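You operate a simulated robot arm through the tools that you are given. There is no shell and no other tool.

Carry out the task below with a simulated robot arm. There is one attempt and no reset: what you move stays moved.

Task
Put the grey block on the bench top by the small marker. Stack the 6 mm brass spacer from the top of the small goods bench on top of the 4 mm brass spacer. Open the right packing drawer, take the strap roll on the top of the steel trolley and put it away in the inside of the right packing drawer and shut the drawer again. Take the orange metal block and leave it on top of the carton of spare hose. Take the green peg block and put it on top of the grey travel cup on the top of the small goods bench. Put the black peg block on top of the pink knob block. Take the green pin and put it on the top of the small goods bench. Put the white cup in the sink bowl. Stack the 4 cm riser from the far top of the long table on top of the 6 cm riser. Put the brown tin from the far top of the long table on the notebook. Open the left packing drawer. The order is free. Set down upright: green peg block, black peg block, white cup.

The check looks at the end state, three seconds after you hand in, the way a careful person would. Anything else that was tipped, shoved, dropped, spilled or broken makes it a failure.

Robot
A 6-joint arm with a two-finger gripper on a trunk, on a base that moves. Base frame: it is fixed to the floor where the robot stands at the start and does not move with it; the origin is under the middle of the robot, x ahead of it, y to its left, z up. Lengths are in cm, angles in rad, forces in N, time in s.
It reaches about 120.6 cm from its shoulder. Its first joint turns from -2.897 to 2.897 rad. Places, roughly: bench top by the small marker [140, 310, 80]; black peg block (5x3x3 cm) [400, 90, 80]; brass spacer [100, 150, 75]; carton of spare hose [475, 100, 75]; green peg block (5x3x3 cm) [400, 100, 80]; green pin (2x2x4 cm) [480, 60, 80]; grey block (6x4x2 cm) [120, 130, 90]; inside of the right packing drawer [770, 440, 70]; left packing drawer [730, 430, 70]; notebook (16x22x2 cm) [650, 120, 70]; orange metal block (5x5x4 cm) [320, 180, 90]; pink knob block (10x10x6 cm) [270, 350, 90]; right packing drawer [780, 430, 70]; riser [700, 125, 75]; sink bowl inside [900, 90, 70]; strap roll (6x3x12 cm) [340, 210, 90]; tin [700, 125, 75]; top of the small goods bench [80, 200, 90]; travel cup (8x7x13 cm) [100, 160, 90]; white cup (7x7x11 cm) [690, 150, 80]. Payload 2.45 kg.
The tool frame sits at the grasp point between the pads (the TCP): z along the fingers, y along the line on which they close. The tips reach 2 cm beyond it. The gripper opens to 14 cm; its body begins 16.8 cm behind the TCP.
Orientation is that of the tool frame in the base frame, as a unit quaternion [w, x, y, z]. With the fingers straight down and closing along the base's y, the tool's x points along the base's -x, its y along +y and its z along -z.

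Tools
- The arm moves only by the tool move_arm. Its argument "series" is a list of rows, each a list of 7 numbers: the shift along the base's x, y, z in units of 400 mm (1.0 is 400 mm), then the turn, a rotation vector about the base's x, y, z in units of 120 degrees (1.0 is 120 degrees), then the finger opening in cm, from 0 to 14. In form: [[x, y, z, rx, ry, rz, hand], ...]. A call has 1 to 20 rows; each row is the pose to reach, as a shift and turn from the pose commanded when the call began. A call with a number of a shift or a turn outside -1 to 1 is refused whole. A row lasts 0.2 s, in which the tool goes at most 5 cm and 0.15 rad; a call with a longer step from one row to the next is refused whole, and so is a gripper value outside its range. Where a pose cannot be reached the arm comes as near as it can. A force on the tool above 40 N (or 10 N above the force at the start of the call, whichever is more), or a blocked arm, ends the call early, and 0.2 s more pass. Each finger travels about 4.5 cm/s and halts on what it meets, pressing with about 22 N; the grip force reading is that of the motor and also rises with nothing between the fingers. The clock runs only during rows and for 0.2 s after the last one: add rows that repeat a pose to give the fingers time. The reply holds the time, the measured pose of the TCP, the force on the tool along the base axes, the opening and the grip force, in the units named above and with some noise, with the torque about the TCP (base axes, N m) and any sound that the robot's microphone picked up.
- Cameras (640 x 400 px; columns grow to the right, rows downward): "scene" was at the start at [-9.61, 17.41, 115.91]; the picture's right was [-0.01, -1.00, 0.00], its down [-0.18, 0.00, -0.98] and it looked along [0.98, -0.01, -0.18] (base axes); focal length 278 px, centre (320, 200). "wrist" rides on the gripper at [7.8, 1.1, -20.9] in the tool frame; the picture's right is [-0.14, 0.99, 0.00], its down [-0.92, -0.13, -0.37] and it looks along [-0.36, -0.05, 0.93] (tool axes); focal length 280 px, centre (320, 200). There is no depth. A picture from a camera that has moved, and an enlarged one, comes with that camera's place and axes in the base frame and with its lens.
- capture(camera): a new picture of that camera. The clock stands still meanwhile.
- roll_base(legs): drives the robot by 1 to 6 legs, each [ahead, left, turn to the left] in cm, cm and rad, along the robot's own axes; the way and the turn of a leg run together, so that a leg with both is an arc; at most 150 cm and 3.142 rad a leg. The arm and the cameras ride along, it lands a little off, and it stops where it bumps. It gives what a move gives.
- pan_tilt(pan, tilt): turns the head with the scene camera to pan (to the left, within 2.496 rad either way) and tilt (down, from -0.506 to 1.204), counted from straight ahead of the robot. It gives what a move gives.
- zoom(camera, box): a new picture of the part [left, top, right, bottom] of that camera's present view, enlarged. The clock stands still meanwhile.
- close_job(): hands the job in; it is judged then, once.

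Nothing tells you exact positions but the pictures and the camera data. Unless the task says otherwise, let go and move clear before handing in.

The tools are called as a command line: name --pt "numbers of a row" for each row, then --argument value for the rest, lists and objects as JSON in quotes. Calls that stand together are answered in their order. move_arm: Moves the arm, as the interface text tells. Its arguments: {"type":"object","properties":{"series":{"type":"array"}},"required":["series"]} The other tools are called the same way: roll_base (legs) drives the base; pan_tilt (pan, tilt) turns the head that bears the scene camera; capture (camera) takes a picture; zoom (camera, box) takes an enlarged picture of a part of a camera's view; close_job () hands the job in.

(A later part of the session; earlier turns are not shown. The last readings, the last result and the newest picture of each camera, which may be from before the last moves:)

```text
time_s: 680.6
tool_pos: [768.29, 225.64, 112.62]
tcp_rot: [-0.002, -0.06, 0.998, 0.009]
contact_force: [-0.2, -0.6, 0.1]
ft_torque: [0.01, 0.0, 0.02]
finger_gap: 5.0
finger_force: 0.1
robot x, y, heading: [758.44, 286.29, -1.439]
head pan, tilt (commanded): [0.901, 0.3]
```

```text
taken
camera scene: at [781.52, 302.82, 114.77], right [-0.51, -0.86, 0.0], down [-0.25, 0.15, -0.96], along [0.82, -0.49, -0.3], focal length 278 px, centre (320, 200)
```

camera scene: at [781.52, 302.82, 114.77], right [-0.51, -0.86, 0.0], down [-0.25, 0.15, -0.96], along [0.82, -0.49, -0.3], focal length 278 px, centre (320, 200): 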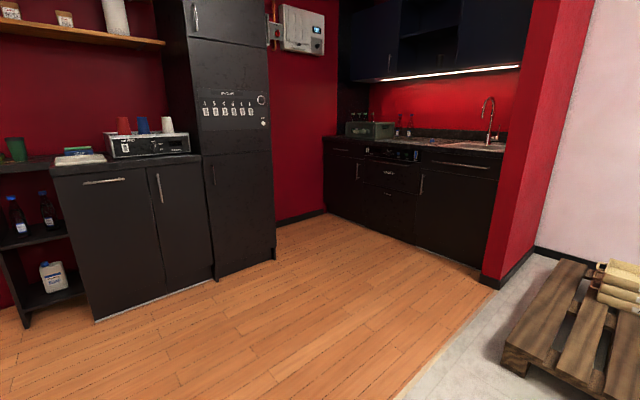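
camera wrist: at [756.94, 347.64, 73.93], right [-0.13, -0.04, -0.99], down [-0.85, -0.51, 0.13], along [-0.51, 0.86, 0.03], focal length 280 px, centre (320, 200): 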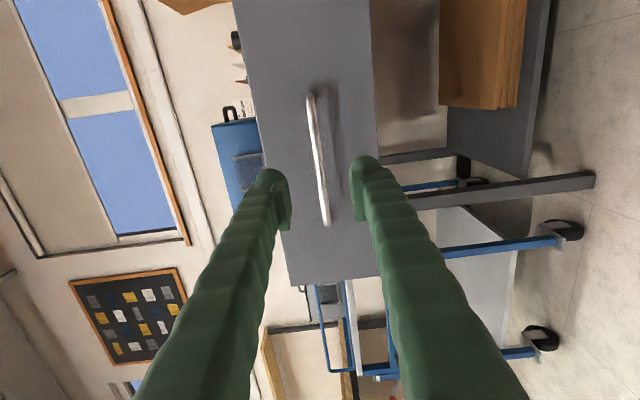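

roll_base --legs '[[50, -72, 0]]'

pan_tilt --pan 0.1 --tilt 0.45

capture --camera "scene"

capture --camera "wrist"

```text
time_s: 685.2
tool_pos: [703.33, 166.93, 112.64]
tcp_rot: [-0.003, -0.052, 0.999, 0.01]
contact_force: [0.9, 0.3, 0.1]
ft_torque: [-0.01, 0.01, -0.01]
finger_gap: 5.0
finger_force: 0.1
robot x, y, heading: [694.38, 227.95, -1.451]
head pan, tilt (commanded): [0.901, 0.3]
```

```text
time_s: 686.3
tool_pos: [703.35, 166.97, 112.54]
tcp_rot: [-0.003, -0.053, 0.999, 0.01]
contact_force: [-0.4, -0.3, 0.5]
ft_torque: [0.04, 0.02, 0.01]
finger_gap: 5.0
finger_force: 0.0
robot x, y, heading: [694.24, 228.1, -1.451]
head pan, tilt (commanded): [0.099, 0.45]
```

```text
taken
camera scene: at [711.91, 239.86, 113.37], right [-0.98, -0.22, 0.0], down [-0.1, 0.42, -0.9], along [0.2, -0.88, -0.44], focal length 278 px, centre (320, 200)
```

scene: 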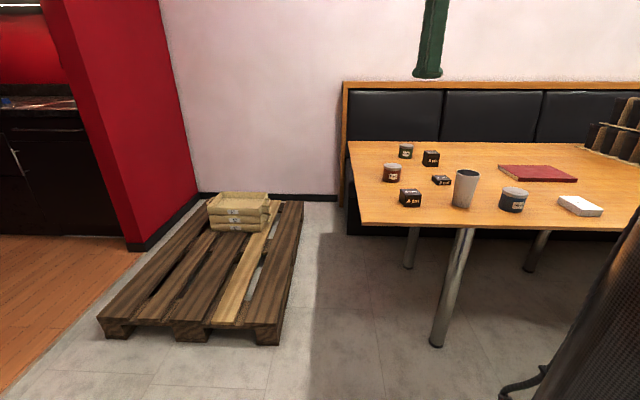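

```text
taken
camera wrist: at [695.66, 166.91, 133.6], right [0.03, 1.0, 0.02], down [0.93, -0.04, 0.36], along [0.36, 0.01, -0.93], focal length 280 px, centre (320, 200)
```

wrist: 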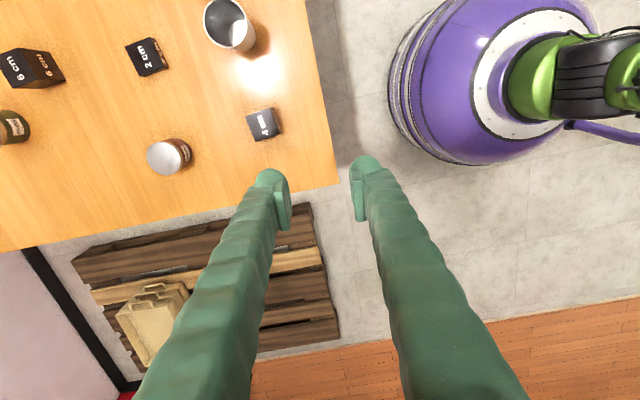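

zoom --camera "scene" --box '[340, 120, 640, 240]'

zoom --camera "wrist" --box '[0, 0, 320, 200]'

```text
2.13 times, centred on (490, 180) of scene
camera zoom: at [711.91, 239.86, 113.37], right [-0.98, -0.22, 0.0], down [-0.1, 0.42, -0.9], along [0.2, -0.88, -0.44], focal length 593 px, centre (-43, 243)
```

zoom: 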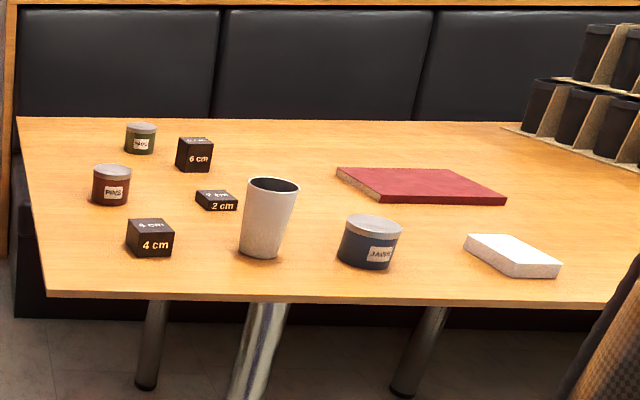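

```text
2.00 times, centred on (160, 100) of wrist
camera zoom: at [695.66, 166.91, 133.6], right [0.03, 1.0, 0.02], down [0.93, -0.04, 0.36], along [0.36, 0.01, -0.93], focal length 561 px, centre (640, 400)
```

zoom: 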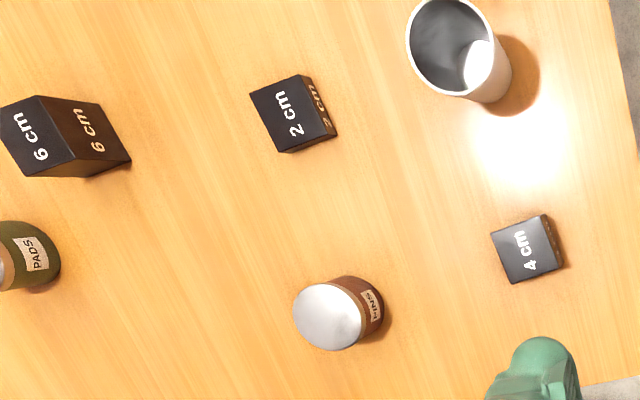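

The far end holds risers (2, 4, 6 cm), the white cup, the brown PINS tin, the notebook. I'll move closer, and turn the tool so its camera is on my side, aligned with the 4 cm riser.

roll_base --legs '[[14, 0, 0]]'

move_arm --pt "0 0 0.02 0 0 -0.065 6" --pt "0 0 0.02 0 0 -0.13 7" --pt "0 0 0.02 0 0 -0.195 8" --pt "0 0 0.02 0 0 -0.26 9" --pt "0 0 0.02 0 0 -0.325 9" --pt "0 0 0.02 0 0 -0.39 9" --pt "0 0 0.02 0 0 -0.455 9" --pt "0 0 0.02 0 0 -0.52 9" --pt "0 0 0.02 0 0 -0.585 9" --pt "0 0 0.02 0 0 -0.6475 9"

capture --camera "wrist"

```text
time_s: 687.7
tool_pos: [705.18, 153.15, 112.66]
tcp_rot: [-0.003, -0.053, 0.999, 0.01]
contact_force: [0.6, -0.2, 0.3]
ft_torque: [-0.02, 0.0, 0.0]
finger_gap: 5.0
finger_force: 0.0
robot x, y, heading: [696.67, 214.11, -1.45]
head pan, tilt (commanded): [0.099, 0.45]
```

```text
time_s: 689.9
tool_pos: [705.12, 153.26, 113.22]
tcp_rot: [0.003, 0.586, 0.811, 0.009]
contact_force: [0.2, -0.6, 0.0]
ft_torque: [0.0, 0.0, -0.02]
finger_gap: 8.99
finger_force: 0.0
robot x, y, heading: [696.47, 214.08, -1.452]
head pan, tilt (commanded): [0.099, 0.45]
```

```text
taken
camera wrist: at [703.34, 160.78, 134.41], right [0.98, 0.18, 0.02], down [0.16, -0.92, 0.36], along [0.08, -0.35, -0.93], focal length 280 px, centre (320, 200)
```

wrist: 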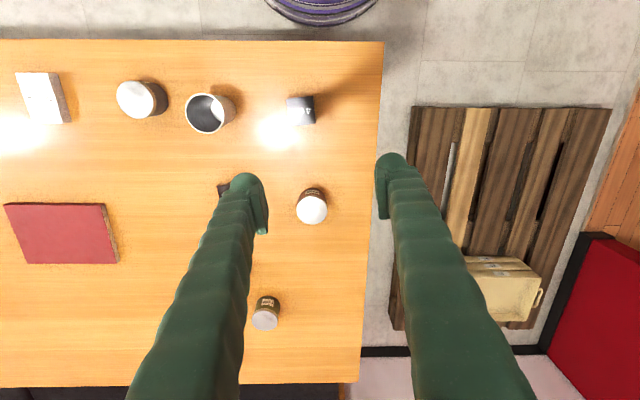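

move_arm --pt "-0.05 0.05 -0.07 0 0 0 9" --pt "-0.095 0.1025 -0.15 0 0 0 9" --pt "-0.095 0.1025 -0.24 0 0 0 9" --pt "-0.095 0.1025 -0.33 0 0 0 9" --pt "-0.095 0.1025 -0.33 0 0 0 9"

capture --camera "wrist"

```text
time_s: 691.1
tool_pos: [701.39, 157.15, 100.16]
tcp_rot: [0.003, 0.586, 0.81, 0.009]
contact_force: [-0.5, -0.2, -0.7]
ft_torque: [0.0, 0.02, 0.02]
finger_gap: 9.0
finger_force: 0.0
robot x, y, heading: [696.32, 214.48, -1.449]
head pan, tilt (commanded): [0.099, 0.45]
```

```text
taken
camera wrist: at [699.56, 164.86, 121.08], right [0.98, 0.18, 0.02], down [0.16, -0.92, 0.36], along [0.08, -0.35, -0.93], focal length 280 px, centre (320, 200)
```

wrist: 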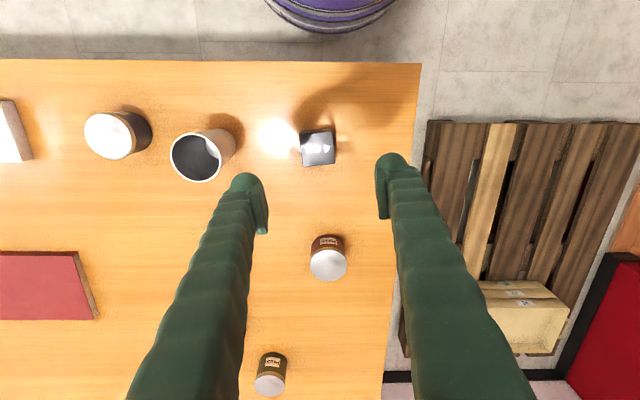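

move_arm --pt "0 0 -0.1 0 0 -0.02 9" --pt "0 0 -0.2 0 0 -0.038 9" --pt "0 0 -0.3 0 0 -0.038 9" --pt "0 0 -0.4 0 0 -0.038 9" --pt "0 0 -0.48 0 0 -0.038 9" --pt "0 0 -0.54 0 0 -0.038 9" --pt "0 0 -0.57 0 0 -0.038 9" --pt "0 0 -0.57 0 0 -0.038 9"

zoom --camera "wrist" --box '[220, 100, 420, 240]'

```text
time_s: 692.9
tool_pos: [701.29, 157.14, 77.37]
tcp_rot: [0.004, 0.617, 0.787, 0.01]
contact_force: [0.1, 0.5, 0.3]
ft_torque: [0.01, 0.0, 0.01]
finger_gap: 9.02
finger_force: 0.1
robot x, y, heading: [696.66, 214.04, -1.451]
head pan, tilt (commanded): [0.099, 0.45]
```

```text
2.86 times, centred on (320, 170) of wrist
camera zoom: at [700.18, 164.92, 98.42], right [0.99, 0.1, 0.02], down [0.09, -0.93, 0.36], along [0.05, -0.36, -0.93], focal length 801 px, centre (320, 286)
```

zoom: 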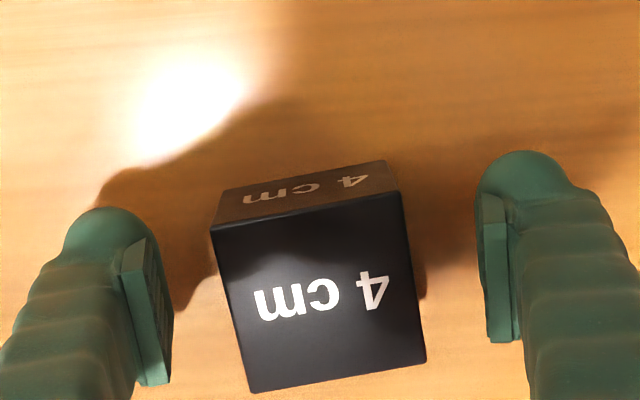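

move_arm --pt "0 0 -0.01 0 0 0 9" --pt "0 0 -0.0125 0 0 0 8" --pt "0 0 -0.0125 0 0 0 7" --pt "0 0 -0.0125 0 0 0 6" --pt "0 0 -0.0125 0 0 0 5" --pt "0 0 -0.0125 0 0 0 4" --pt "0 0 -0.0125 0 0 0 4" --pt "0 0 -0.0125 0 0 0 4"

zoom --camera "wrist" --box '[220, 100, 420, 240]'

```text
time_s: 694.7
tool_pos: [701.34, 157.21, 76.93]
tcp_rot: [0.004, 0.616, 0.787, 0.01]
contact_force: [-1.2, -1.8, 6.5]
ft_torque: [-0.14, 0.23, 0.01]
finger_gap: 5.15
finger_force: 22.3
robot x, y, heading: [696.48, 214.27, -1.453]
head pan, tilt (commanded): [0.099, 0.45]
```

```text
2.86 times, centred on (320, 170) of wrist
camera zoom: at [700.1, 164.92, 97.91], right [0.99, 0.1, 0.02], down [0.09, -0.93, 0.36], along [0.05, -0.36, -0.93], focal length 801 px, centre (320, 286)
```

zoom: 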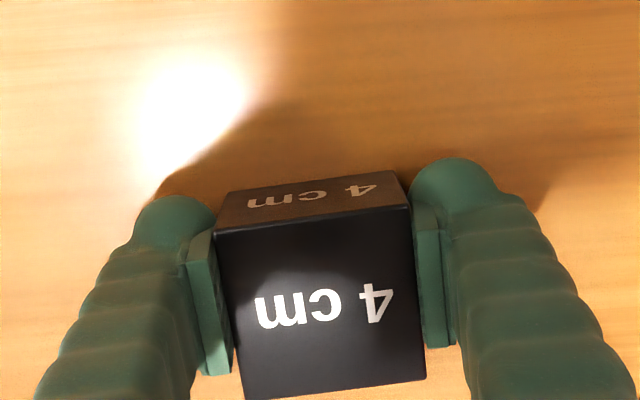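

move_arm --pt "0 0 0.03 0 0 0 4" --pt "0 0 0.12 0 0 0 4" --pt "0 0 0.24 0 0 0 4" --pt "0 0 0.36 0 0 0 4" --pt "0 0 0.48 0 0 0 4" --pt "0 0 0.6 0 0 0 4" --pt "-0.02 -0.08 0.66 0 0 0 4" --pt "-0.05 -0.18 0.68 0 0 0 4" --pt "-0.08 -0.28 0.68 0 0 0 4" --pt "-0.11 -0.38 0.68 0 0 0 4" --pt "-0.14 -0.48 0.68 0 0 0 4" --pt "-0.17 -0.58 0.68 0 0 0 4"

capture --camera "wrist"

zoom --camera "scene" --box '[340, 80, 640, 240]'

```text
time_s: 697.3
tool_pos: [694.55, 134.24, 104.15]
tcp_rot: [0.004, 0.618, 0.786, 0.009]
contact_force: [-0.4, -0.2, -2.9]
ft_torque: [-0.04, -0.01, -0.01]
finger_gap: 5.12
finger_force: 22.2
robot x, y, heading: [696.25, 213.94, -1.448]
head pan, tilt (commanded): [0.099, 0.45]
```

```text
taken
camera wrist: at [693.42, 141.91, 125.02], right [0.99, 0.1, 0.02], down [0.09, -0.93, 0.36], along [0.05, -0.36, -0.93], focal length 280 px, centre (320, 200)
```

wrist: 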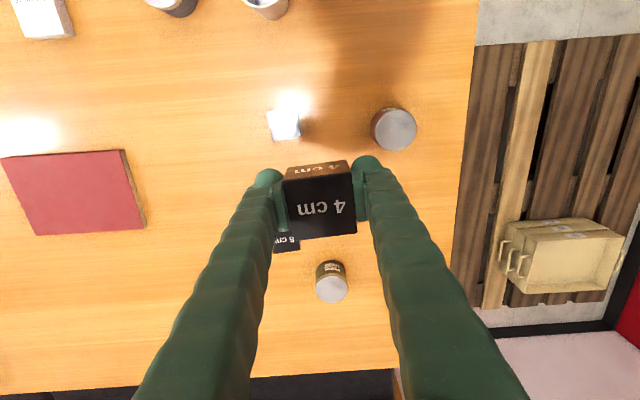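

```text
2.13 times, centred on (490, 160) of scene
camera zoom: at [713.57, 226.05, 113.37], right [-0.98, -0.22, 0.0], down [-0.1, 0.42, -0.9], along [0.2, -0.88, -0.44], focal length 593 px, centre (-43, 285)
```

zoom: 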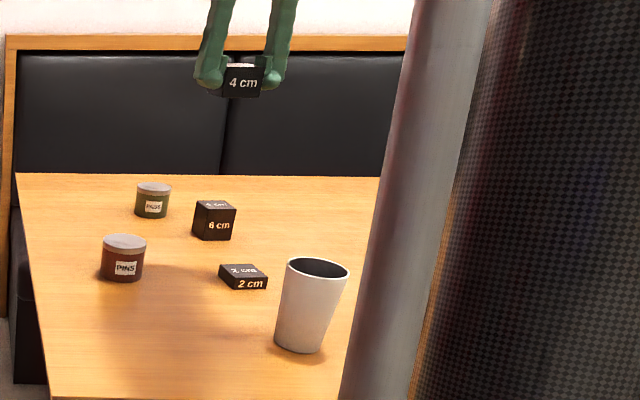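

move_arm --pt "0.09 -0.03 0 0 0 0 4" --pt "0.18 -0.08 0 0 0 0 4" --pt "0.27 -0.13 0 0 0 0 4" --pt "0.3 -0.15 0 0 0 0 4"

zoom --camera "wrist" --box '[140, 100, 380, 270]'

```text
time_s: 698.3
tool_pos: [706.46, 127.8, 104.06]
tcp_rot: [0.003, 0.618, 0.786, 0.009]
contact_force: [-0.2, -0.9, -1.8]
ft_torque: [-0.03, -0.01, -0.03]
finger_gap: 5.16
finger_force: 22.0
robot x, y, heading: [696.03, 214.01, -1.443]
head pan, tilt (commanded): [0.099, 0.45]
```

```text
2.35 times, centred on (260, 185) of wrist
camera zoom: at [705.39, 135.65, 125.09], right [0.99, 0.1, 0.02], down [0.09, -0.93, 0.36], along [0.05, -0.36, -0.93], focal length 660 px, centre (461, 235)
```

zoom: 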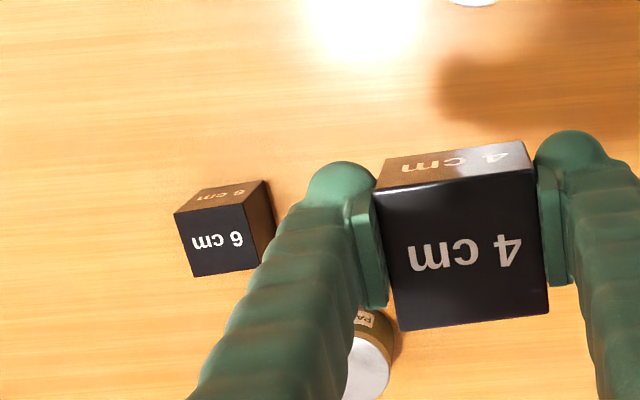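

move_arm --pt "-0.08 -0.06 0 0 0 0 4" --pt "-0.16 -0.12 0 0 0 0 4" --pt "-0.24 -0.18 0 0 0 0 4" --pt "-0.32 -0.24 0 0 0 0 4" --pt "-0.399 -0.275 0 0 0 0.006 4" --pt "-0.399 -0.275 -0.1 0 0 0.006 4" --pt "-0.399 -0.275 -0.2 0 0 0.006 4" --pt "-0.399 -0.275 -0.3 0 0 0.006 4" --pt "-0.399 -0.275 -0.4 0 0 0.006 4" --pt "-0.399 -0.275 -0.46 0 0 0.006 4" --pt "-0.399 -0.275 -0.46 0 0 0.006 4"

capture --camera "wrist"

zoom --camera "scene" --box '[380, 100, 500, 220]'

```text
time_s: 700.7
tool_pos: [690.7, 117.02, 85.64]
tcp_rot: [0.004, 0.612, 0.79, 0.009]
contact_force: [-1.1, 0.3, -3.1]
ft_torque: [0.03, -0.01, 0.02]
finger_gap: 5.16
finger_force: 22.6
robot x, y, heading: [696.73, 214.16, -1.45]
head pan, tilt (commanded): [0.099, 0.45]
```

```text
taken
camera wrist: at [689.37, 124.82, 106.61], right [0.99, 0.11, 0.02], down [0.1, -0.93, 0.36], along [0.06, -0.36, -0.93], focal length 280 px, centre (320, 200)
```

wrist: 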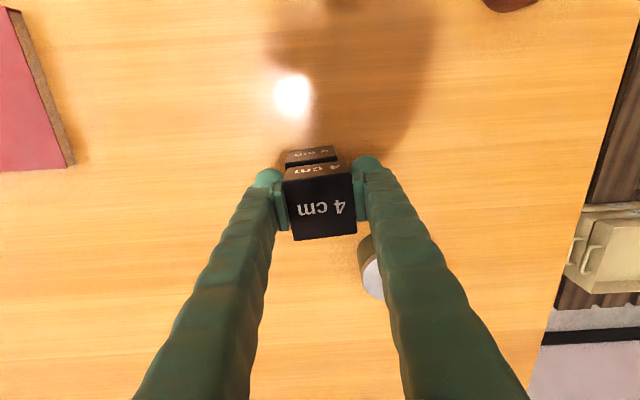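

```text
3.33 times, centred on (440, 160) of scene
camera zoom: at [713.56, 226.0, 113.38], right [-0.98, -0.22, 0.0], down [-0.09, 0.43, -0.9], along [0.2, -0.88, -0.44], focal length 926 px, centre (-80, 333)
```

zoom: 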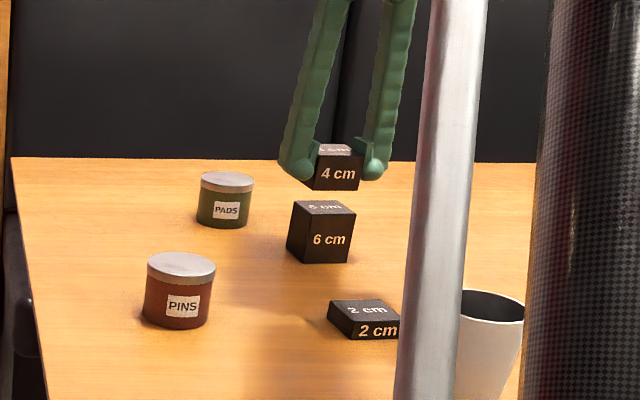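

move_arm --pt "-0.0075 -0.005 -0.02 0 0 0 4" --pt "-0.0075 -0.005 -0.04 0 0 0 4" --pt "-0.0075 -0.005 -0.052 0 0 0 4" --pt "-0.0075 -0.005 -0.06 0 0 0 4"

zoom --camera "scene" --box '[400, 120, 460, 180]'

```text
time_s: 701.7
tool_pos: [690.22, 116.83, 83.22]
tcp_rot: [0.004, 0.612, 0.791, 0.009]
contact_force: [-0.5, -0.5, -3.2]
ft_torque: [0.03, -0.01, 0.0]
finger_gap: 5.14
finger_force: 22.7
robot x, y, heading: [696.55, 213.94, -1.455]
head pan, tilt (commanded): [0.099, 0.45]
```

```text
6.67 times, centred on (430, 150) of scene
camera zoom: at [713.56, 225.99, 113.38], right [-0.98, -0.22, 0.0], down [-0.09, 0.43, -0.9], along [0.2, -0.88, -0.44], focal length 1853 px, centre (-413, 533)
```

zoom: 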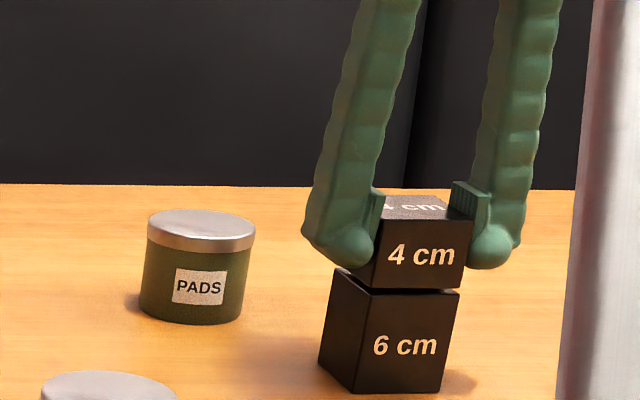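

move_arm --pt "0.011 0.0025 0 0 0 0 4" --pt "0.011 0.0025 -0.004 0 0 0 4" --pt "0.011 0.0025 -0.008 0 0 0 4" --pt "0.011 0.0025 -0.012 0 0 0 4"

zoom --camera "scene" --box '[400, 120, 460, 180]'

```text
time_s: 702.7
tool_pos: [690.72, 116.88, 82.91]
tcp_rot: [0.005, 0.612, 0.791, 0.009]
contact_force: [1.5, -4.9, 11.7]
ft_torque: [-0.37, 0.32, 0.1]
finger_gap: 5.12
finger_force: 22.1
robot x, y, heading: [695.94, 213.93, -1.452]
head pan, tilt (commanded): [0.099, 0.45]
```

```text
6.67 times, centred on (430, 150) of scene
camera zoom: at [713.57, 226.03, 113.37], right [-0.98, -0.22, 0.0], down [-0.1, 0.42, -0.9], along [0.2, -0.88, -0.44], focal length 1853 px, centre (-413, 533)
```

zoom: 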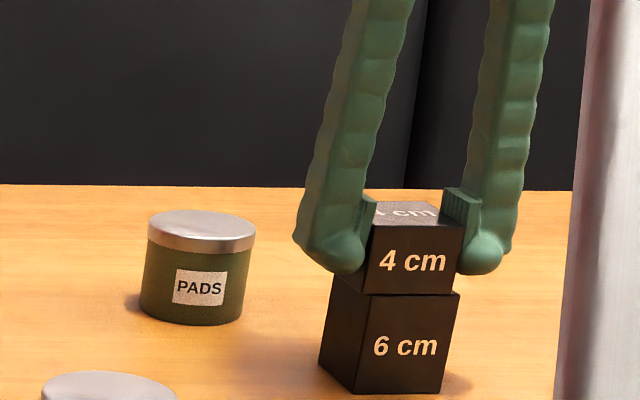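

Stacked and aligned. Release and rise.

move_arm --pt "0 0 0.002 0 0 0 5.2" --pt "0 0 0.002 0 0 0 6" --pt "0 0 0.002 0 0 0 7" --pt "0 0 0.002 0 0 0 8" --pt "0 0 0.002 0 0 0 8" --pt "0 0 0.05 0 0 0 8" --pt "0 0 0.15 0 0 0 8" --pt "0 0 0.25 0 0 0 8" --pt "0 0 0.35 0 0 0 8" --pt "0 0 0.45 0 0 0 8" --pt "0 0 0.55 0 0 0 8"

zoom --camera "scene" --box '[340, 100, 580, 240]'

capture --camera "wrist"

```text
time_s: 705.1
tool_pos: [690.67, 116.99, 104.86]
tcp_rot: [0.004, 0.613, 0.79, 0.009]
contact_force: [-0.2, 0.1, 0.5]
ft_torque: [0.03, 0.0, 0.0]
finger_gap: 7.98
finger_force: 0.0
robot x, y, heading: [696.48, 213.81, -1.452]
head pan, tilt (commanded): [0.099, 0.45]
```

```text
2.67 times, centred on (460, 170) of scene
camera zoom: at [713.56, 226.01, 113.37], right [-0.98, -0.22, 0.0], down [-0.09, 0.43, -0.9], along [0.2, -0.88, -0.44], focal length 741 px, centre (-53, 280)
```

zoom: 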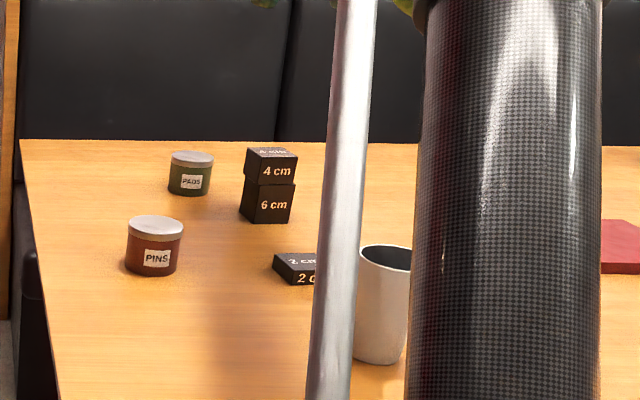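

```text
taken
camera wrist: at [689.41, 124.71, 125.99], right [0.99, 0.11, 0.02], down [0.1, -0.93, 0.36], along [0.06, -0.36, -0.93], focal length 280 px, centre (320, 200)
```

wrist: 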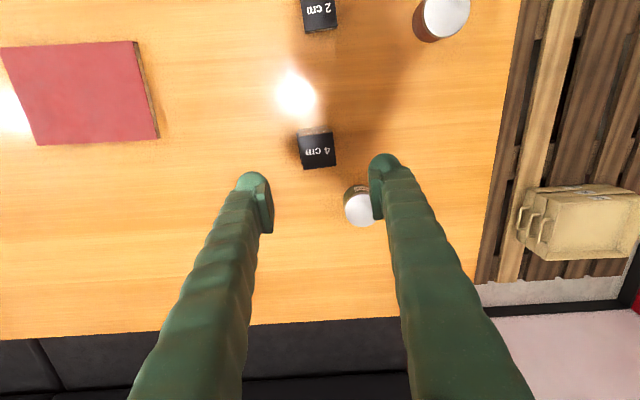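

4 cm riser is stacked. Now the brown PINS tin at about (706.6,137).

move_arm --pt "0.08 0.09 0 0 0 0 9" --pt "0.16 0.18 0 0 0 0 9.5" --pt "0.24 0.28 0 0 0 0 9.5" --pt "0.32 0.38 0 0 0 0 9.5" --pt "0.398 0.5 0 0 0 0 9.5" --pt "0.398 0.5 -0.08 0 0 0 9.5" --pt "0.398 0.5 -0.16 0 0 0 9.5" --pt "0.398 0.5 -0.16 0 0 0 9.5"

capture --camera "wrist"

```text
refused: row 3 steps farther than a row can; nothing moved
```

```text
taken
camera wrist: at [689.41, 124.71, 125.99], right [0.99, 0.11, 0.02], down [0.1, -0.93, 0.36], along [0.06, -0.36, -0.93], focal length 280 px, centre (320, 200)
```

wrist: 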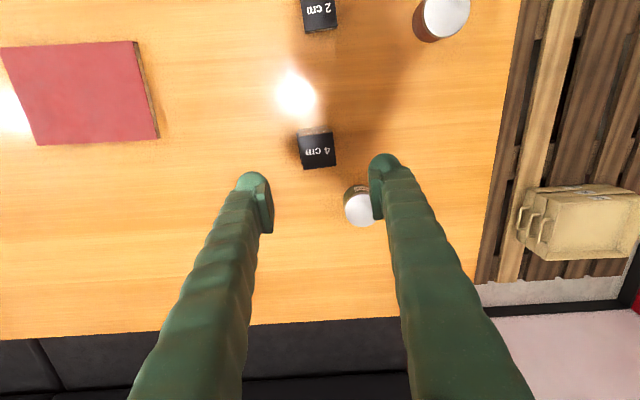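

move_arm --pt "0.07 0.08 0 0 0 0 9" --pt "0.14 0.16 0 0 0 0 9.5" --pt "0.21 0.25 0 0 0 0 9.5" --pt "0.28 0.34 0 0 0 0 9.5" --pt "0.35 0.43 0 0 0 0 9.5" --pt "0.398 0.5 -0.05 0 0 0 9.5" --pt "0.398 0.5 -0.15 0 0 0 9.5" --pt "0.398 0.5 -0.15 0 0 0 9.5"

capture --camera "wrist"

```text
time_s: 706.9
tool_pos: [706.79, 136.85, 98.8]
tcp_rot: [0.003, 0.612, 0.791, 0.009]
contact_force: [0.6, -0.7, 0.4]
ft_torque: [0.01, 0.02, 0.03]
finger_gap: 9.5
finger_force: 0.1
robot x, y, heading: [696.16, 214.04, -1.449]
head pan, tilt (commanded): [0.099, 0.45]
```

```text
taken
camera wrist: at [705.48, 144.54, 119.74], right [0.99, 0.11, 0.02], down [0.1, -0.93, 0.36], along [0.06, -0.36, -0.93], focal length 280 px, centre (320, 200)
```

wrist: 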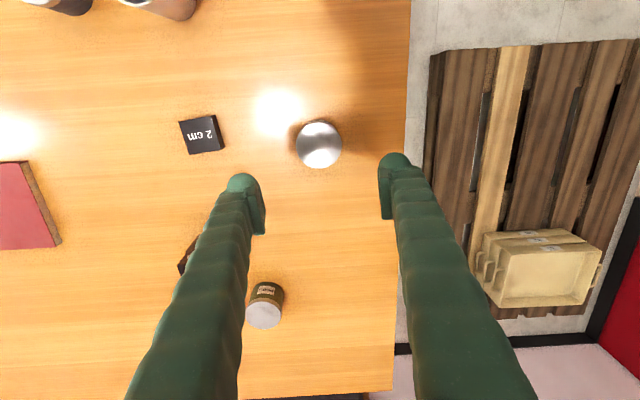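

move_arm --pt "0 0.01 -0.1 0 0 0 9.5" --pt "0.002 0.02 -0.2 0 0 0 9.5" --pt "0.002 0.02 -0.3 0 0 0 9.5" --pt "0.002 0.02 -0.4 0 0 0 9.5" --pt "0.002 0.02 -0.48 0 0 0 9.5" --pt "0.002 0.02 -0.52 0 0 0 9.5" --pt "0.002 0.02 -0.52 0 0 0 9.5"

capture --camera "wrist"

```text
time_s: 708.5
tool_pos: [706.96, 137.64, 78.01]
tcp_rot: [0.004, 0.613, 0.79, 0.01]
contact_force: [0.2, -1.2, 0.0]
ft_torque: [0.01, 0.01, 0.01]
finger_gap: 9.51
finger_force: 0.0
robot x, y, heading: [696.03, 213.98, -1.45]
head pan, tilt (commanded): [0.099, 0.45]
```

```text
taken
camera wrist: at [705.67, 145.34, 98.98], right [0.99, 0.11, 0.02], down [0.1, -0.93, 0.36], along [0.06, -0.36, -0.93], focal length 280 px, centre (320, 200)
```

wrist: 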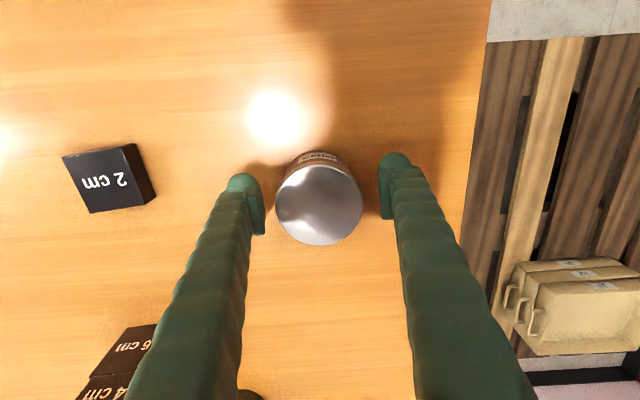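

move_arm --pt "0 0 -0.005 0 0 0 8.5" --pt "0 0 -0.005 0 0 0 7.5" --pt "0 0 -0.005 0 0 0 6.5" --pt "0 0 -0.005 0 0 0 5.5" --pt "0 0 -0.005 0 0 0 5" --pt "0 0 -0.005 0 0 0 5" --pt "0 0 -0.005 0 0 0 5"

```text
time_s: 710.1
tool_pos: [706.87, 137.68, 77.85]
tcp_rot: [0.004, 0.612, 0.791, 0.009]
contact_force: [0.4, 0.0, 1.9]
ft_torque: [0.0, -0.02, 0.02]
finger_gap: 6.55
finger_force: 21.6
robot x, y, heading: [696.17, 214.27, -1.448]
head pan, tilt (commanded): [0.099, 0.45]
```

move_arm --pt "0 0 0.03 0 0 0 5" --pt "0 0 0.12 0 0 0 5" --pt "0 0 0.24 0 0 0 5" --pt "0 0 0.36 0 0 0 5" --pt "0 0 0.48 0 0 0 5" --pt "0 0 0.6 0 0 0 5" --pt "0 0 0.7 0 0 0 5"

roll_base --legs '[[0, -28, 0]]'

move_arm --pt "-0.09 -0.03 0 0 0 0 5" --pt "-0.18 -0.06 0 0 0 0 5" --pt "-0.27 -0.1 0 0 0 0 5" --pt "-0.36 -0.14 0 0 0 0 5" --pt "-0.45 -0.18 0 0 0 0 5" --pt "-0.5 -0.2 0 0 0 0 5"

capture --camera "wrist"

capture --camera "scene"

```text
time_s: 711.7
tool_pos: [706.61, 137.73, 105.93]
tcp_rot: [0.004, 0.612, 0.791, 0.009]
contact_force: [-0.3, 0.4, -2.9]
ft_torque: [0.0, 0.0, 0.02]
finger_gap: 6.52
finger_force: 21.8
robot x, y, heading: [696.35, 213.8, -1.451]
head pan, tilt (commanded): [0.099, 0.45]
```

```text
time_s: 713.6
tool_pos: [678.32, 134.33, 105.8]
tcp_rot: [0.004, 0.614, 0.789, 0.008]
contact_force: [-0.9, -0.8, -2.3]
ft_torque: [0.02, 0.01, 0.03]
finger_gap: 6.52
finger_force: 22.0
robot x, y, heading: [668.27, 210.71, -1.454]
head pan, tilt (commanded): [0.099, 0.45]
```

```text
time_s: 715.0
tool_pos: [658.32, 126.31, 106.04]
tcp_rot: [0.005, 0.613, 0.79, 0.01]
contact_force: [-0.3, 0.5, -1.6]
ft_torque: [-0.03, 0.05, 0.01]
finger_gap: 6.53
finger_force: 22.1
robot x, y, heading: [668.33, 210.65, -1.463]
head pan, tilt (commanded): [0.099, 0.45]
```

```text
taken
camera wrist: at [657.03, 134.04, 127.0], right [0.99, 0.11, 0.02], down [0.1, -0.93, 0.36], along [0.06, -0.36, -0.93], focal length 280 px, centre (320, 200)
```

wrist: 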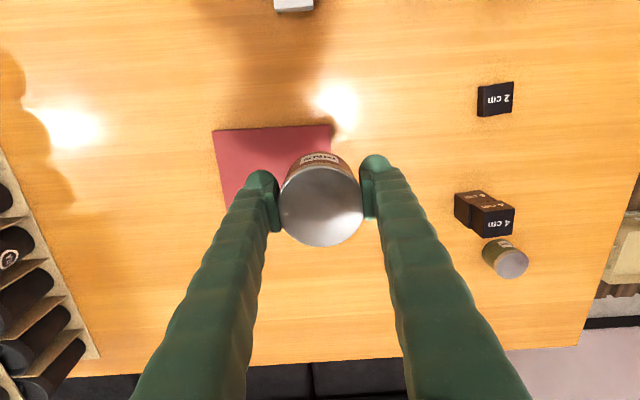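

```text
taken
camera scene: at [685.73, 222.64, 113.37], right [-0.98, -0.21, 0.0], down [-0.09, 0.43, -0.9], along [0.19, -0.88, -0.44], focal length 278 px, centre (320, 200)
```

scene: 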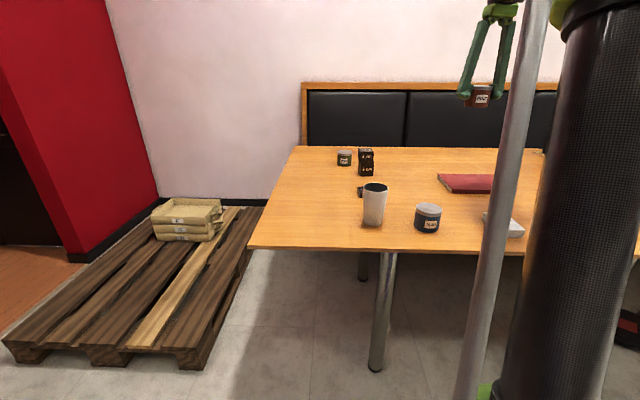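

move_arm --pt "-0.08 -0.08 0 0 0 0 5" --pt "-0.1625 -0.1675 0 0 0 0 5" --pt "-0.1625 -0.1675 -0.1 0 0 0 5" --pt "-0.1625 -0.1675 -0.2 0 0 0 5" --pt "-0.1625 -0.1675 -0.3 0 0 0 5" --pt "-0.1625 -0.1675 -0.4 0 0 0 5" --pt "-0.1625 -0.1675 -0.5 0 0 0 5" --pt "-0.1625 -0.1675 -0.58 0 0 0 5" --pt "-0.1625 -0.1675 -0.6 0 0 0 5" --pt "-0.1625 -0.1675 -0.6 0 0 0 5"

capture --camera "wrist"

```text
time_s: 717.2
tool_pos: [651.94, 119.72, 81.84]
tcp_rot: [0.003, 0.613, 0.79, 0.009]
contact_force: [0.0, 0.5, -1.3]
ft_torque: [0.01, 0.01, 0.03]
finger_gap: 6.56
finger_force: 22.2
robot x, y, heading: [668.51, 211.08, -1.453]
head pan, tilt (commanded): [0.099, 0.45]
```

```text
taken
camera wrist: at [650.73, 127.56, 102.76], right [0.99, 0.11, 0.02], down [0.1, -0.93, 0.36], along [0.06, -0.36, -0.93], focal length 280 px, centre (320, 200)
```

wrist: 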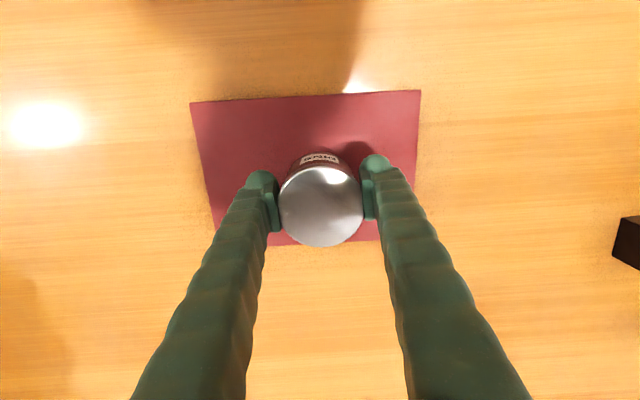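

move_arm --pt "0 0 -0.015 0 0 0 5" --pt "0 0 -0.03 0 0 0 5" --pt "0 0 -0.04 0 0 0 5" --pt "0 0 -0.05 0 0 0 5" --pt "0 0 -0.055 0 0 0 5"

```text
time_s: 718.4
tool_pos: [651.86, 119.75, 79.75]
tcp_rot: [0.004, 0.613, 0.79, 0.009]
contact_force: [0.1, 0.9, -2.3]
ft_torque: [0.04, 0.01, -0.02]
finger_gap: 6.5
finger_force: 22.6
robot x, y, heading: [668.85, 210.43, -1.451]
head pan, tilt (commanded): [0.099, 0.45]
```

move_arm --pt "0 0 -0.003 0 0 0 5" --pt "0 0 -0.006 0 0 0 5" --pt "0 0 -0.01 0 0 0 5" --pt "0 0 -0.014 0 0 0 5" --pt "0 0 -0.018 0 0 0 5"

```text
time_s: 719.6
tool_pos: [651.86, 119.74, 79.02]
tcp_rot: [0.004, 0.614, 0.79, 0.008]
contact_force: [2.2, 1.5, 29.4]
ft_torque: [-0.18, 0.05, 0.08]
finger_gap: 6.62
finger_force: 22.0
robot x, y, heading: [668.34, 210.19, -1.454]
head pan, tilt (commanded): [0.099, 0.45]
```

move_arm --pt "0 0 0.003 0 0 0 6.5" --pt "0 0 0.003 0 0 0 7.2" --pt "0 0 0.003 0 0 0 8" --pt "0 0 0.003 0 0 0 9" --pt "0 0 0.003 0 0 0 9.5" --pt "0 0 0.06 0 0 0 9.5" --pt "0 0 0.16 0 0 0 9.5" --pt "0 0 0.26 0 0 0 9.5" --pt "0 0 0.36 0 0 0 9.5" --pt "0 0 0.46 0 0 0 9.5" --pt "0 0 0.56 0 0 0 9.5" --pt "0 0 0.66 0 0 0 9.5"

capture --camera "wrist"

capture --camera "scene"

```text
time_s: 722.2
tool_pos: [652.15, 119.69, 105.38]
tcp_rot: [0.004, 0.614, 0.789, 0.009]
contact_force: [0.3, -0.5, 0.7]
ft_torque: [0.0, 0.0, 0.01]
finger_gap: 9.5
finger_force: 0.0
robot x, y, heading: [668.75, 211.02, -1.451]
head pan, tilt (commanded): [0.099, 0.45]
```

```text
taken
camera wrist: at [650.85, 127.4, 126.3], right [0.99, 0.11, 0.02], down [0.1, -0.93, 0.36], along [0.06, -0.36, -0.93], focal length 280 px, centre (320, 200)
```

wrist: 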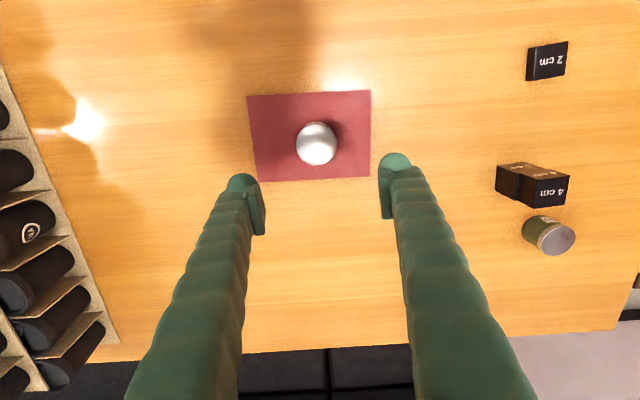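

```text
taken
camera scene: at [685.72, 222.62, 113.38], right [-0.98, -0.21, 0.0], down [-0.09, 0.43, -0.9], along [0.19, -0.88, -0.44], focal length 278 px, centre (320, 200)
```

scene: 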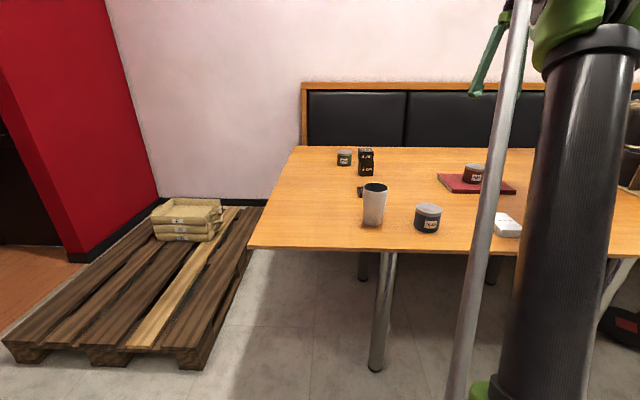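

Tin is on the notebook. Now the white cup near (685.7,154.6).

move_arm --pt "0.08 0.083 0 0 0 0 10" --pt "0.16 0.166 0 0 0 0 10" --pt "0.24 0.25 0 0 0 0 10" --pt "0.32 0.333 0 0 0 0 10" --pt "0.4 0.416 0 0 0 0 10" --pt "0.48 0.5 0 0 0 0 10" --pt "0.56 0.583 0 0 0 0 10" --pt "0.64 0.666 0 0 0 0 10" --pt "0.72 0.75 0 0 0 0 10" --pt "0.8 0.81 0 0 0 0 10" --pt "0.84 0.83 0 0 0 0 10"

capture --camera "wrist"

```text
time_s: 724.6
tool_pos: [685.44, 153.07, 105.32]
tcp_rot: [0.003, 0.614, 0.789, 0.009]
contact_force: [-0.3, 0.3, -0.7]
ft_torque: [0.01, 0.04, -0.01]
finger_gap: 9.97
finger_force: 0.2
robot x, y, heading: [668.52, 210.84, -1.461]
head pan, tilt (commanded): [0.099, 0.45]
```

```text
taken
camera wrist: at [684.24, 160.75, 126.44], right [0.99, 0.11, 0.02], down [0.1, -0.93, 0.36], along [0.06, -0.36, -0.93], focal length 280 px, centre (320, 200)
```

wrist: 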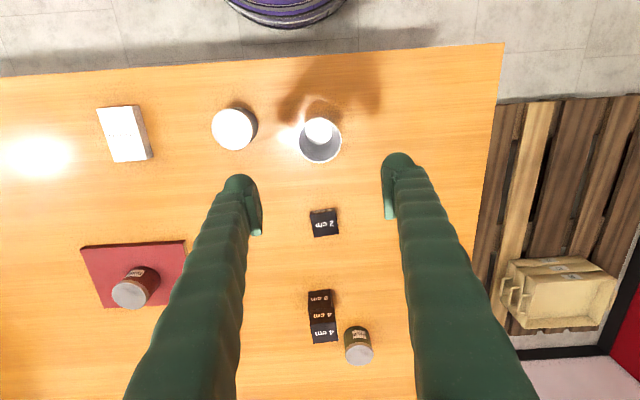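

move_arm --pt "0.006 0.018 -0.08 0 0 0 10" --pt "0.011 0.036 -0.18 0 0 0 10" --pt "0.011 0.036 -0.28 0 0 0 10" --pt "0.011 0.036 -0.38 0 0 0 10" --pt "0.011 0.036 -0.48 0 0 0 10" --pt "0.011 0.036 -0.56 0 0 0 10" --pt "0.011 0.036 -0.59 0 0 0 10" --pt "0.011 0.036 -0.59 0 0 0 10"

capture --camera "wrist"

zoom --camera "scene" --box '[320, 120, 480, 250]'

```text
time_s: 726.4
tool_pos: [686.13, 154.28, 81.63]
tcp_rot: [0.004, 0.614, 0.789, 0.01]
contact_force: [-1.1, 0.4, 0.5]
ft_torque: [0.03, 0.0, -0.03]
finger_gap: 9.99
finger_force: 0.0
robot x, y, heading: [668.54, 210.89, -1.454]
head pan, tilt (commanded): [0.099, 0.45]
```

```text
taken
camera wrist: at [684.9, 162.01, 102.68], right [0.99, 0.11, 0.02], down [0.1, -0.93, 0.36], along [0.06, -0.36, -0.93], focal length 280 px, centre (320, 200)
```

wrist: 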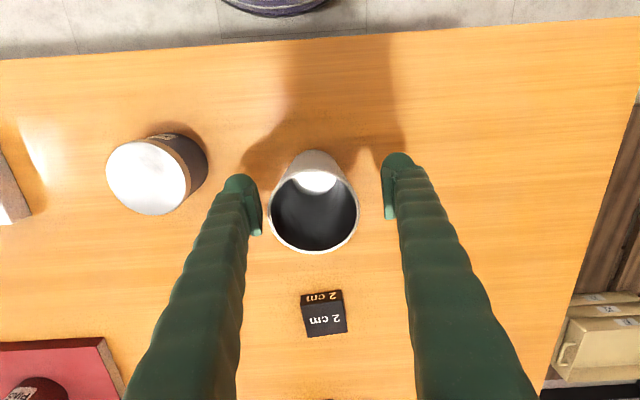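

```text
3.08 times, centred on (400, 185) of scene
camera zoom: at [685.73, 222.64, 113.37], right [-0.98, -0.21, 0.0], down [-0.09, 0.43, -0.9], along [0.19, -0.88, -0.44], focal length 855 px, centre (74, 246)
```

zoom: 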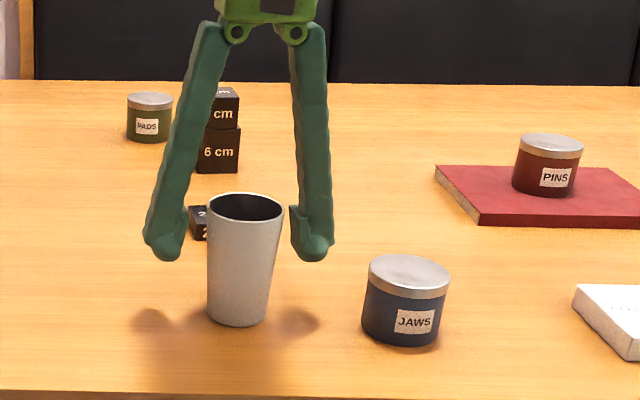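

move_arm --pt "-0.009 0 -0.02 0 0 0 10" --pt "-0.009 0 -0.035 0 0 0 9" --pt "-0.009 0 -0.035 0 0 0 8" --pt "-0.009 0 -0.035 0 0 0 7" --pt "-0.009 0 -0.035 0 0 0 6" --pt "-0.009 0 -0.035 0 0 0 5" --pt "-0.009 0 -0.035 0 0 0 4.5" --pt "-0.009 0 -0.035 0 0 0 4.5"

capture --camera "wrist"

zoom --camera "scene" --box '[320, 120, 480, 250]'

```text
time_s: 728.2
tool_pos: [685.56, 154.27, 80.16]
tcp_rot: [0.004, 0.613, 0.79, 0.009]
contact_force: [1.0, -1.4, 0.8]
ft_torque: [-0.03, 0.02, 0.02]
finger_gap: 6.71
finger_force: 10.3
robot x, y, heading: [668.62, 210.91, -1.453]
head pan, tilt (commanded): [0.099, 0.45]
```

```text
taken
camera wrist: at [684.37, 161.99, 101.27], right [0.99, 0.11, 0.02], down [0.1, -0.93, 0.36], along [0.06, -0.36, -0.93], focal length 280 px, centre (320, 200)
```

wrist: 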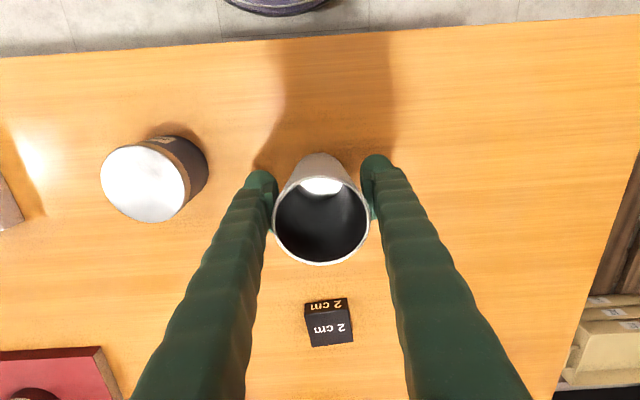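

```text
3.08 times, centred on (400, 185) of scene
camera zoom: at [685.73, 222.64, 113.37], right [-0.98, -0.21, 0.0], down [-0.09, 0.43, -0.9], along [0.19, -0.88, -0.44], focal length 855 px, centre (74, 246)
```

zoom: 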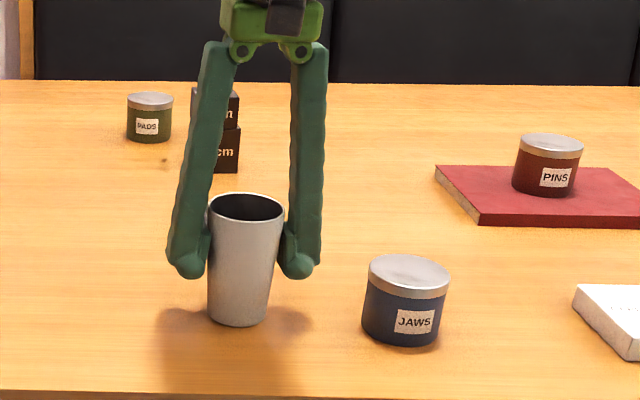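

move_arm --pt "0 0 0 0 0 0 4" --pt "0 0 0 0 0 0 4" --pt "0 0 0 0 0 0 4" --pt "0 0 0 0 0 0 4"

move_arm --pt "0 0 0.02 0 0 0 4" --pt "0 0 0.05 0 0 0 4" --pt "0 0 0.1 0 0 0 4" --pt "0 0 0.1 0 0 0 4"

zoom --camera "scene" --box '[320, 120, 480, 250]'

```text
time_s: 729.2
tool_pos: [685.68, 154.16, 80.21]
tcp_rot: [0.004, 0.614, 0.789, 0.009]
contact_force: [0.2, -0.4, -0.3]
ft_torque: [-0.03, 0.02, 0.02]
finger_gap: 6.72
finger_force: 10.1
robot x, y, heading: [668.46, 210.81, -1.454]
head pan, tilt (commanded): [0.099, 0.45]
```

```text
time_s: 730.2
tool_pos: [685.5, 154.42, 84.28]
tcp_rot: [0.003, 0.613, 0.79, 0.01]
contact_force: [-1.3, -0.6, -0.5]
ft_torque: [0.03, -0.01, 0.0]
finger_gap: 6.68
finger_force: 10.0
robot x, y, heading: [668.5, 210.61, -1.452]
head pan, tilt (commanded): [0.099, 0.45]
```

```text
3.08 times, centred on (400, 185) of scene
camera zoom: at [685.73, 222.64, 113.37], right [-0.98, -0.21, 0.0], down [-0.09, 0.43, -0.9], along [0.19, -0.88, -0.44], focal length 855 px, centre (74, 246)
```

zoom: 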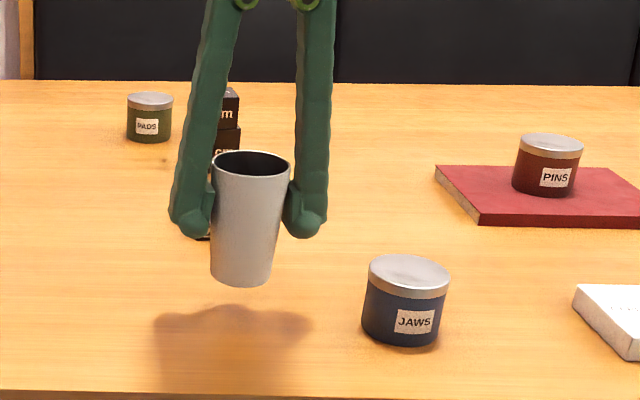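

Cup is held. Lift it high and drive round the pallet to the kitchen sink.

move_arm --pt "0 0 0.1 0 0 0 4" --pt "0 0 0.2 0 0 0 4" --pt "0 0 0.3 0 0 0 4" --pt "0 0 0.4 0 0 0 4" --pt "0 0 0.5 0 0 0 4" --pt "0 0 0.6 0 0 0 4" --pt "0 0 0.7 0 0 0 4" --pt "0 0 0.75 0 0 0 4"

roll_base --legs '[[-45, 0, 0], [0, 145, 0]]'

capture --camera "wrist"

pan_tilt --pan 0.5 --tilt 0.3

capture --camera "scene"

```text
time_s: 732.0
tool_pos: [685.68, 154.4, 114.53]
tcp_rot: [0.004, 0.614, 0.79, 0.009]
contact_force: [0.9, 0.5, -1.7]
ft_torque: [0.03, -0.03, 0.03]
finger_gap: 6.72
finger_force: 9.9
robot x, y, heading: [668.86, 210.85, -1.45]
head pan, tilt (commanded): [0.099, 0.45]
```

```text
time_s: 741.5
tool_pos: [824.68, 218.14, 114.28]
tcp_rot: [0.003, 0.603, 0.798, 0.009]
contact_force: [-1.3, -0.8, -1.7]
ft_torque: [-0.01, 0.0, 0.01]
finger_gap: 6.71
finger_force: 10.0
robot x, y, heading: [806.29, 274.14, -1.424]
head pan, tilt (commanded): [0.099, 0.45]
```

```text
taken
camera wrist: at [823.18, 225.79, 135.41], right [0.99, 0.14, 0.02], down [0.12, -0.92, 0.36], along [0.07, -0.36, -0.93], focal length 280 px, centre (320, 200)
```

wrist: 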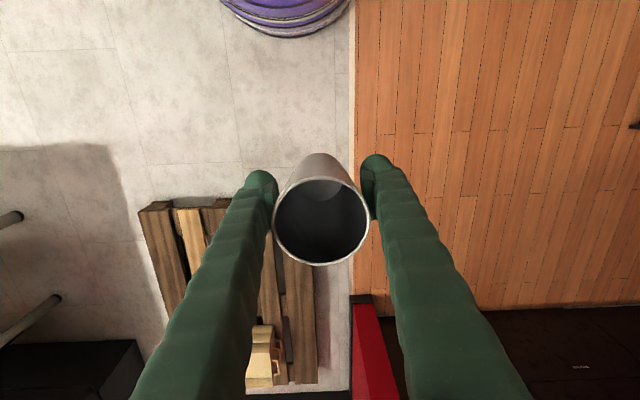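

```text
time_s: 742.4
tool_pos: [824.69, 218.08, 114.39]
tcp_rot: [0.003, 0.603, 0.798, 0.01]
contact_force: [0.0, 0.8, -1.6]
ft_torque: [-0.04, 0.0, 0.03]
finger_gap: 6.71
finger_force: 9.7
robot x, y, heading: [806.39, 274.37, -1.431]
head pan, tilt (commanded): [0.499, 0.3]
```

```text
taken
camera scene: at [826.28, 287.73, 114.76], right [-0.8, -0.6, 0.0], down [-0.18, 0.24, -0.96], along [0.57, -0.77, -0.3], focal length 278 px, centre (320, 200)
```

scene: 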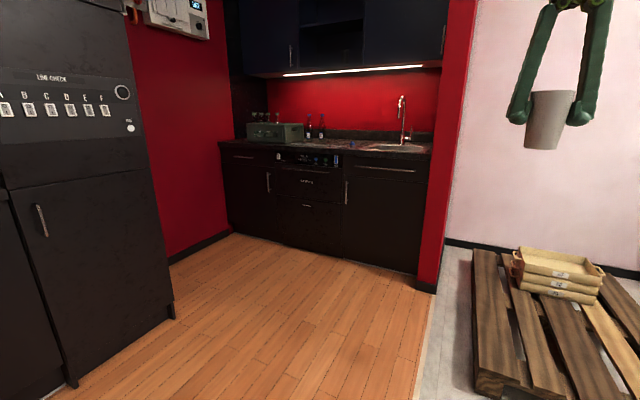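

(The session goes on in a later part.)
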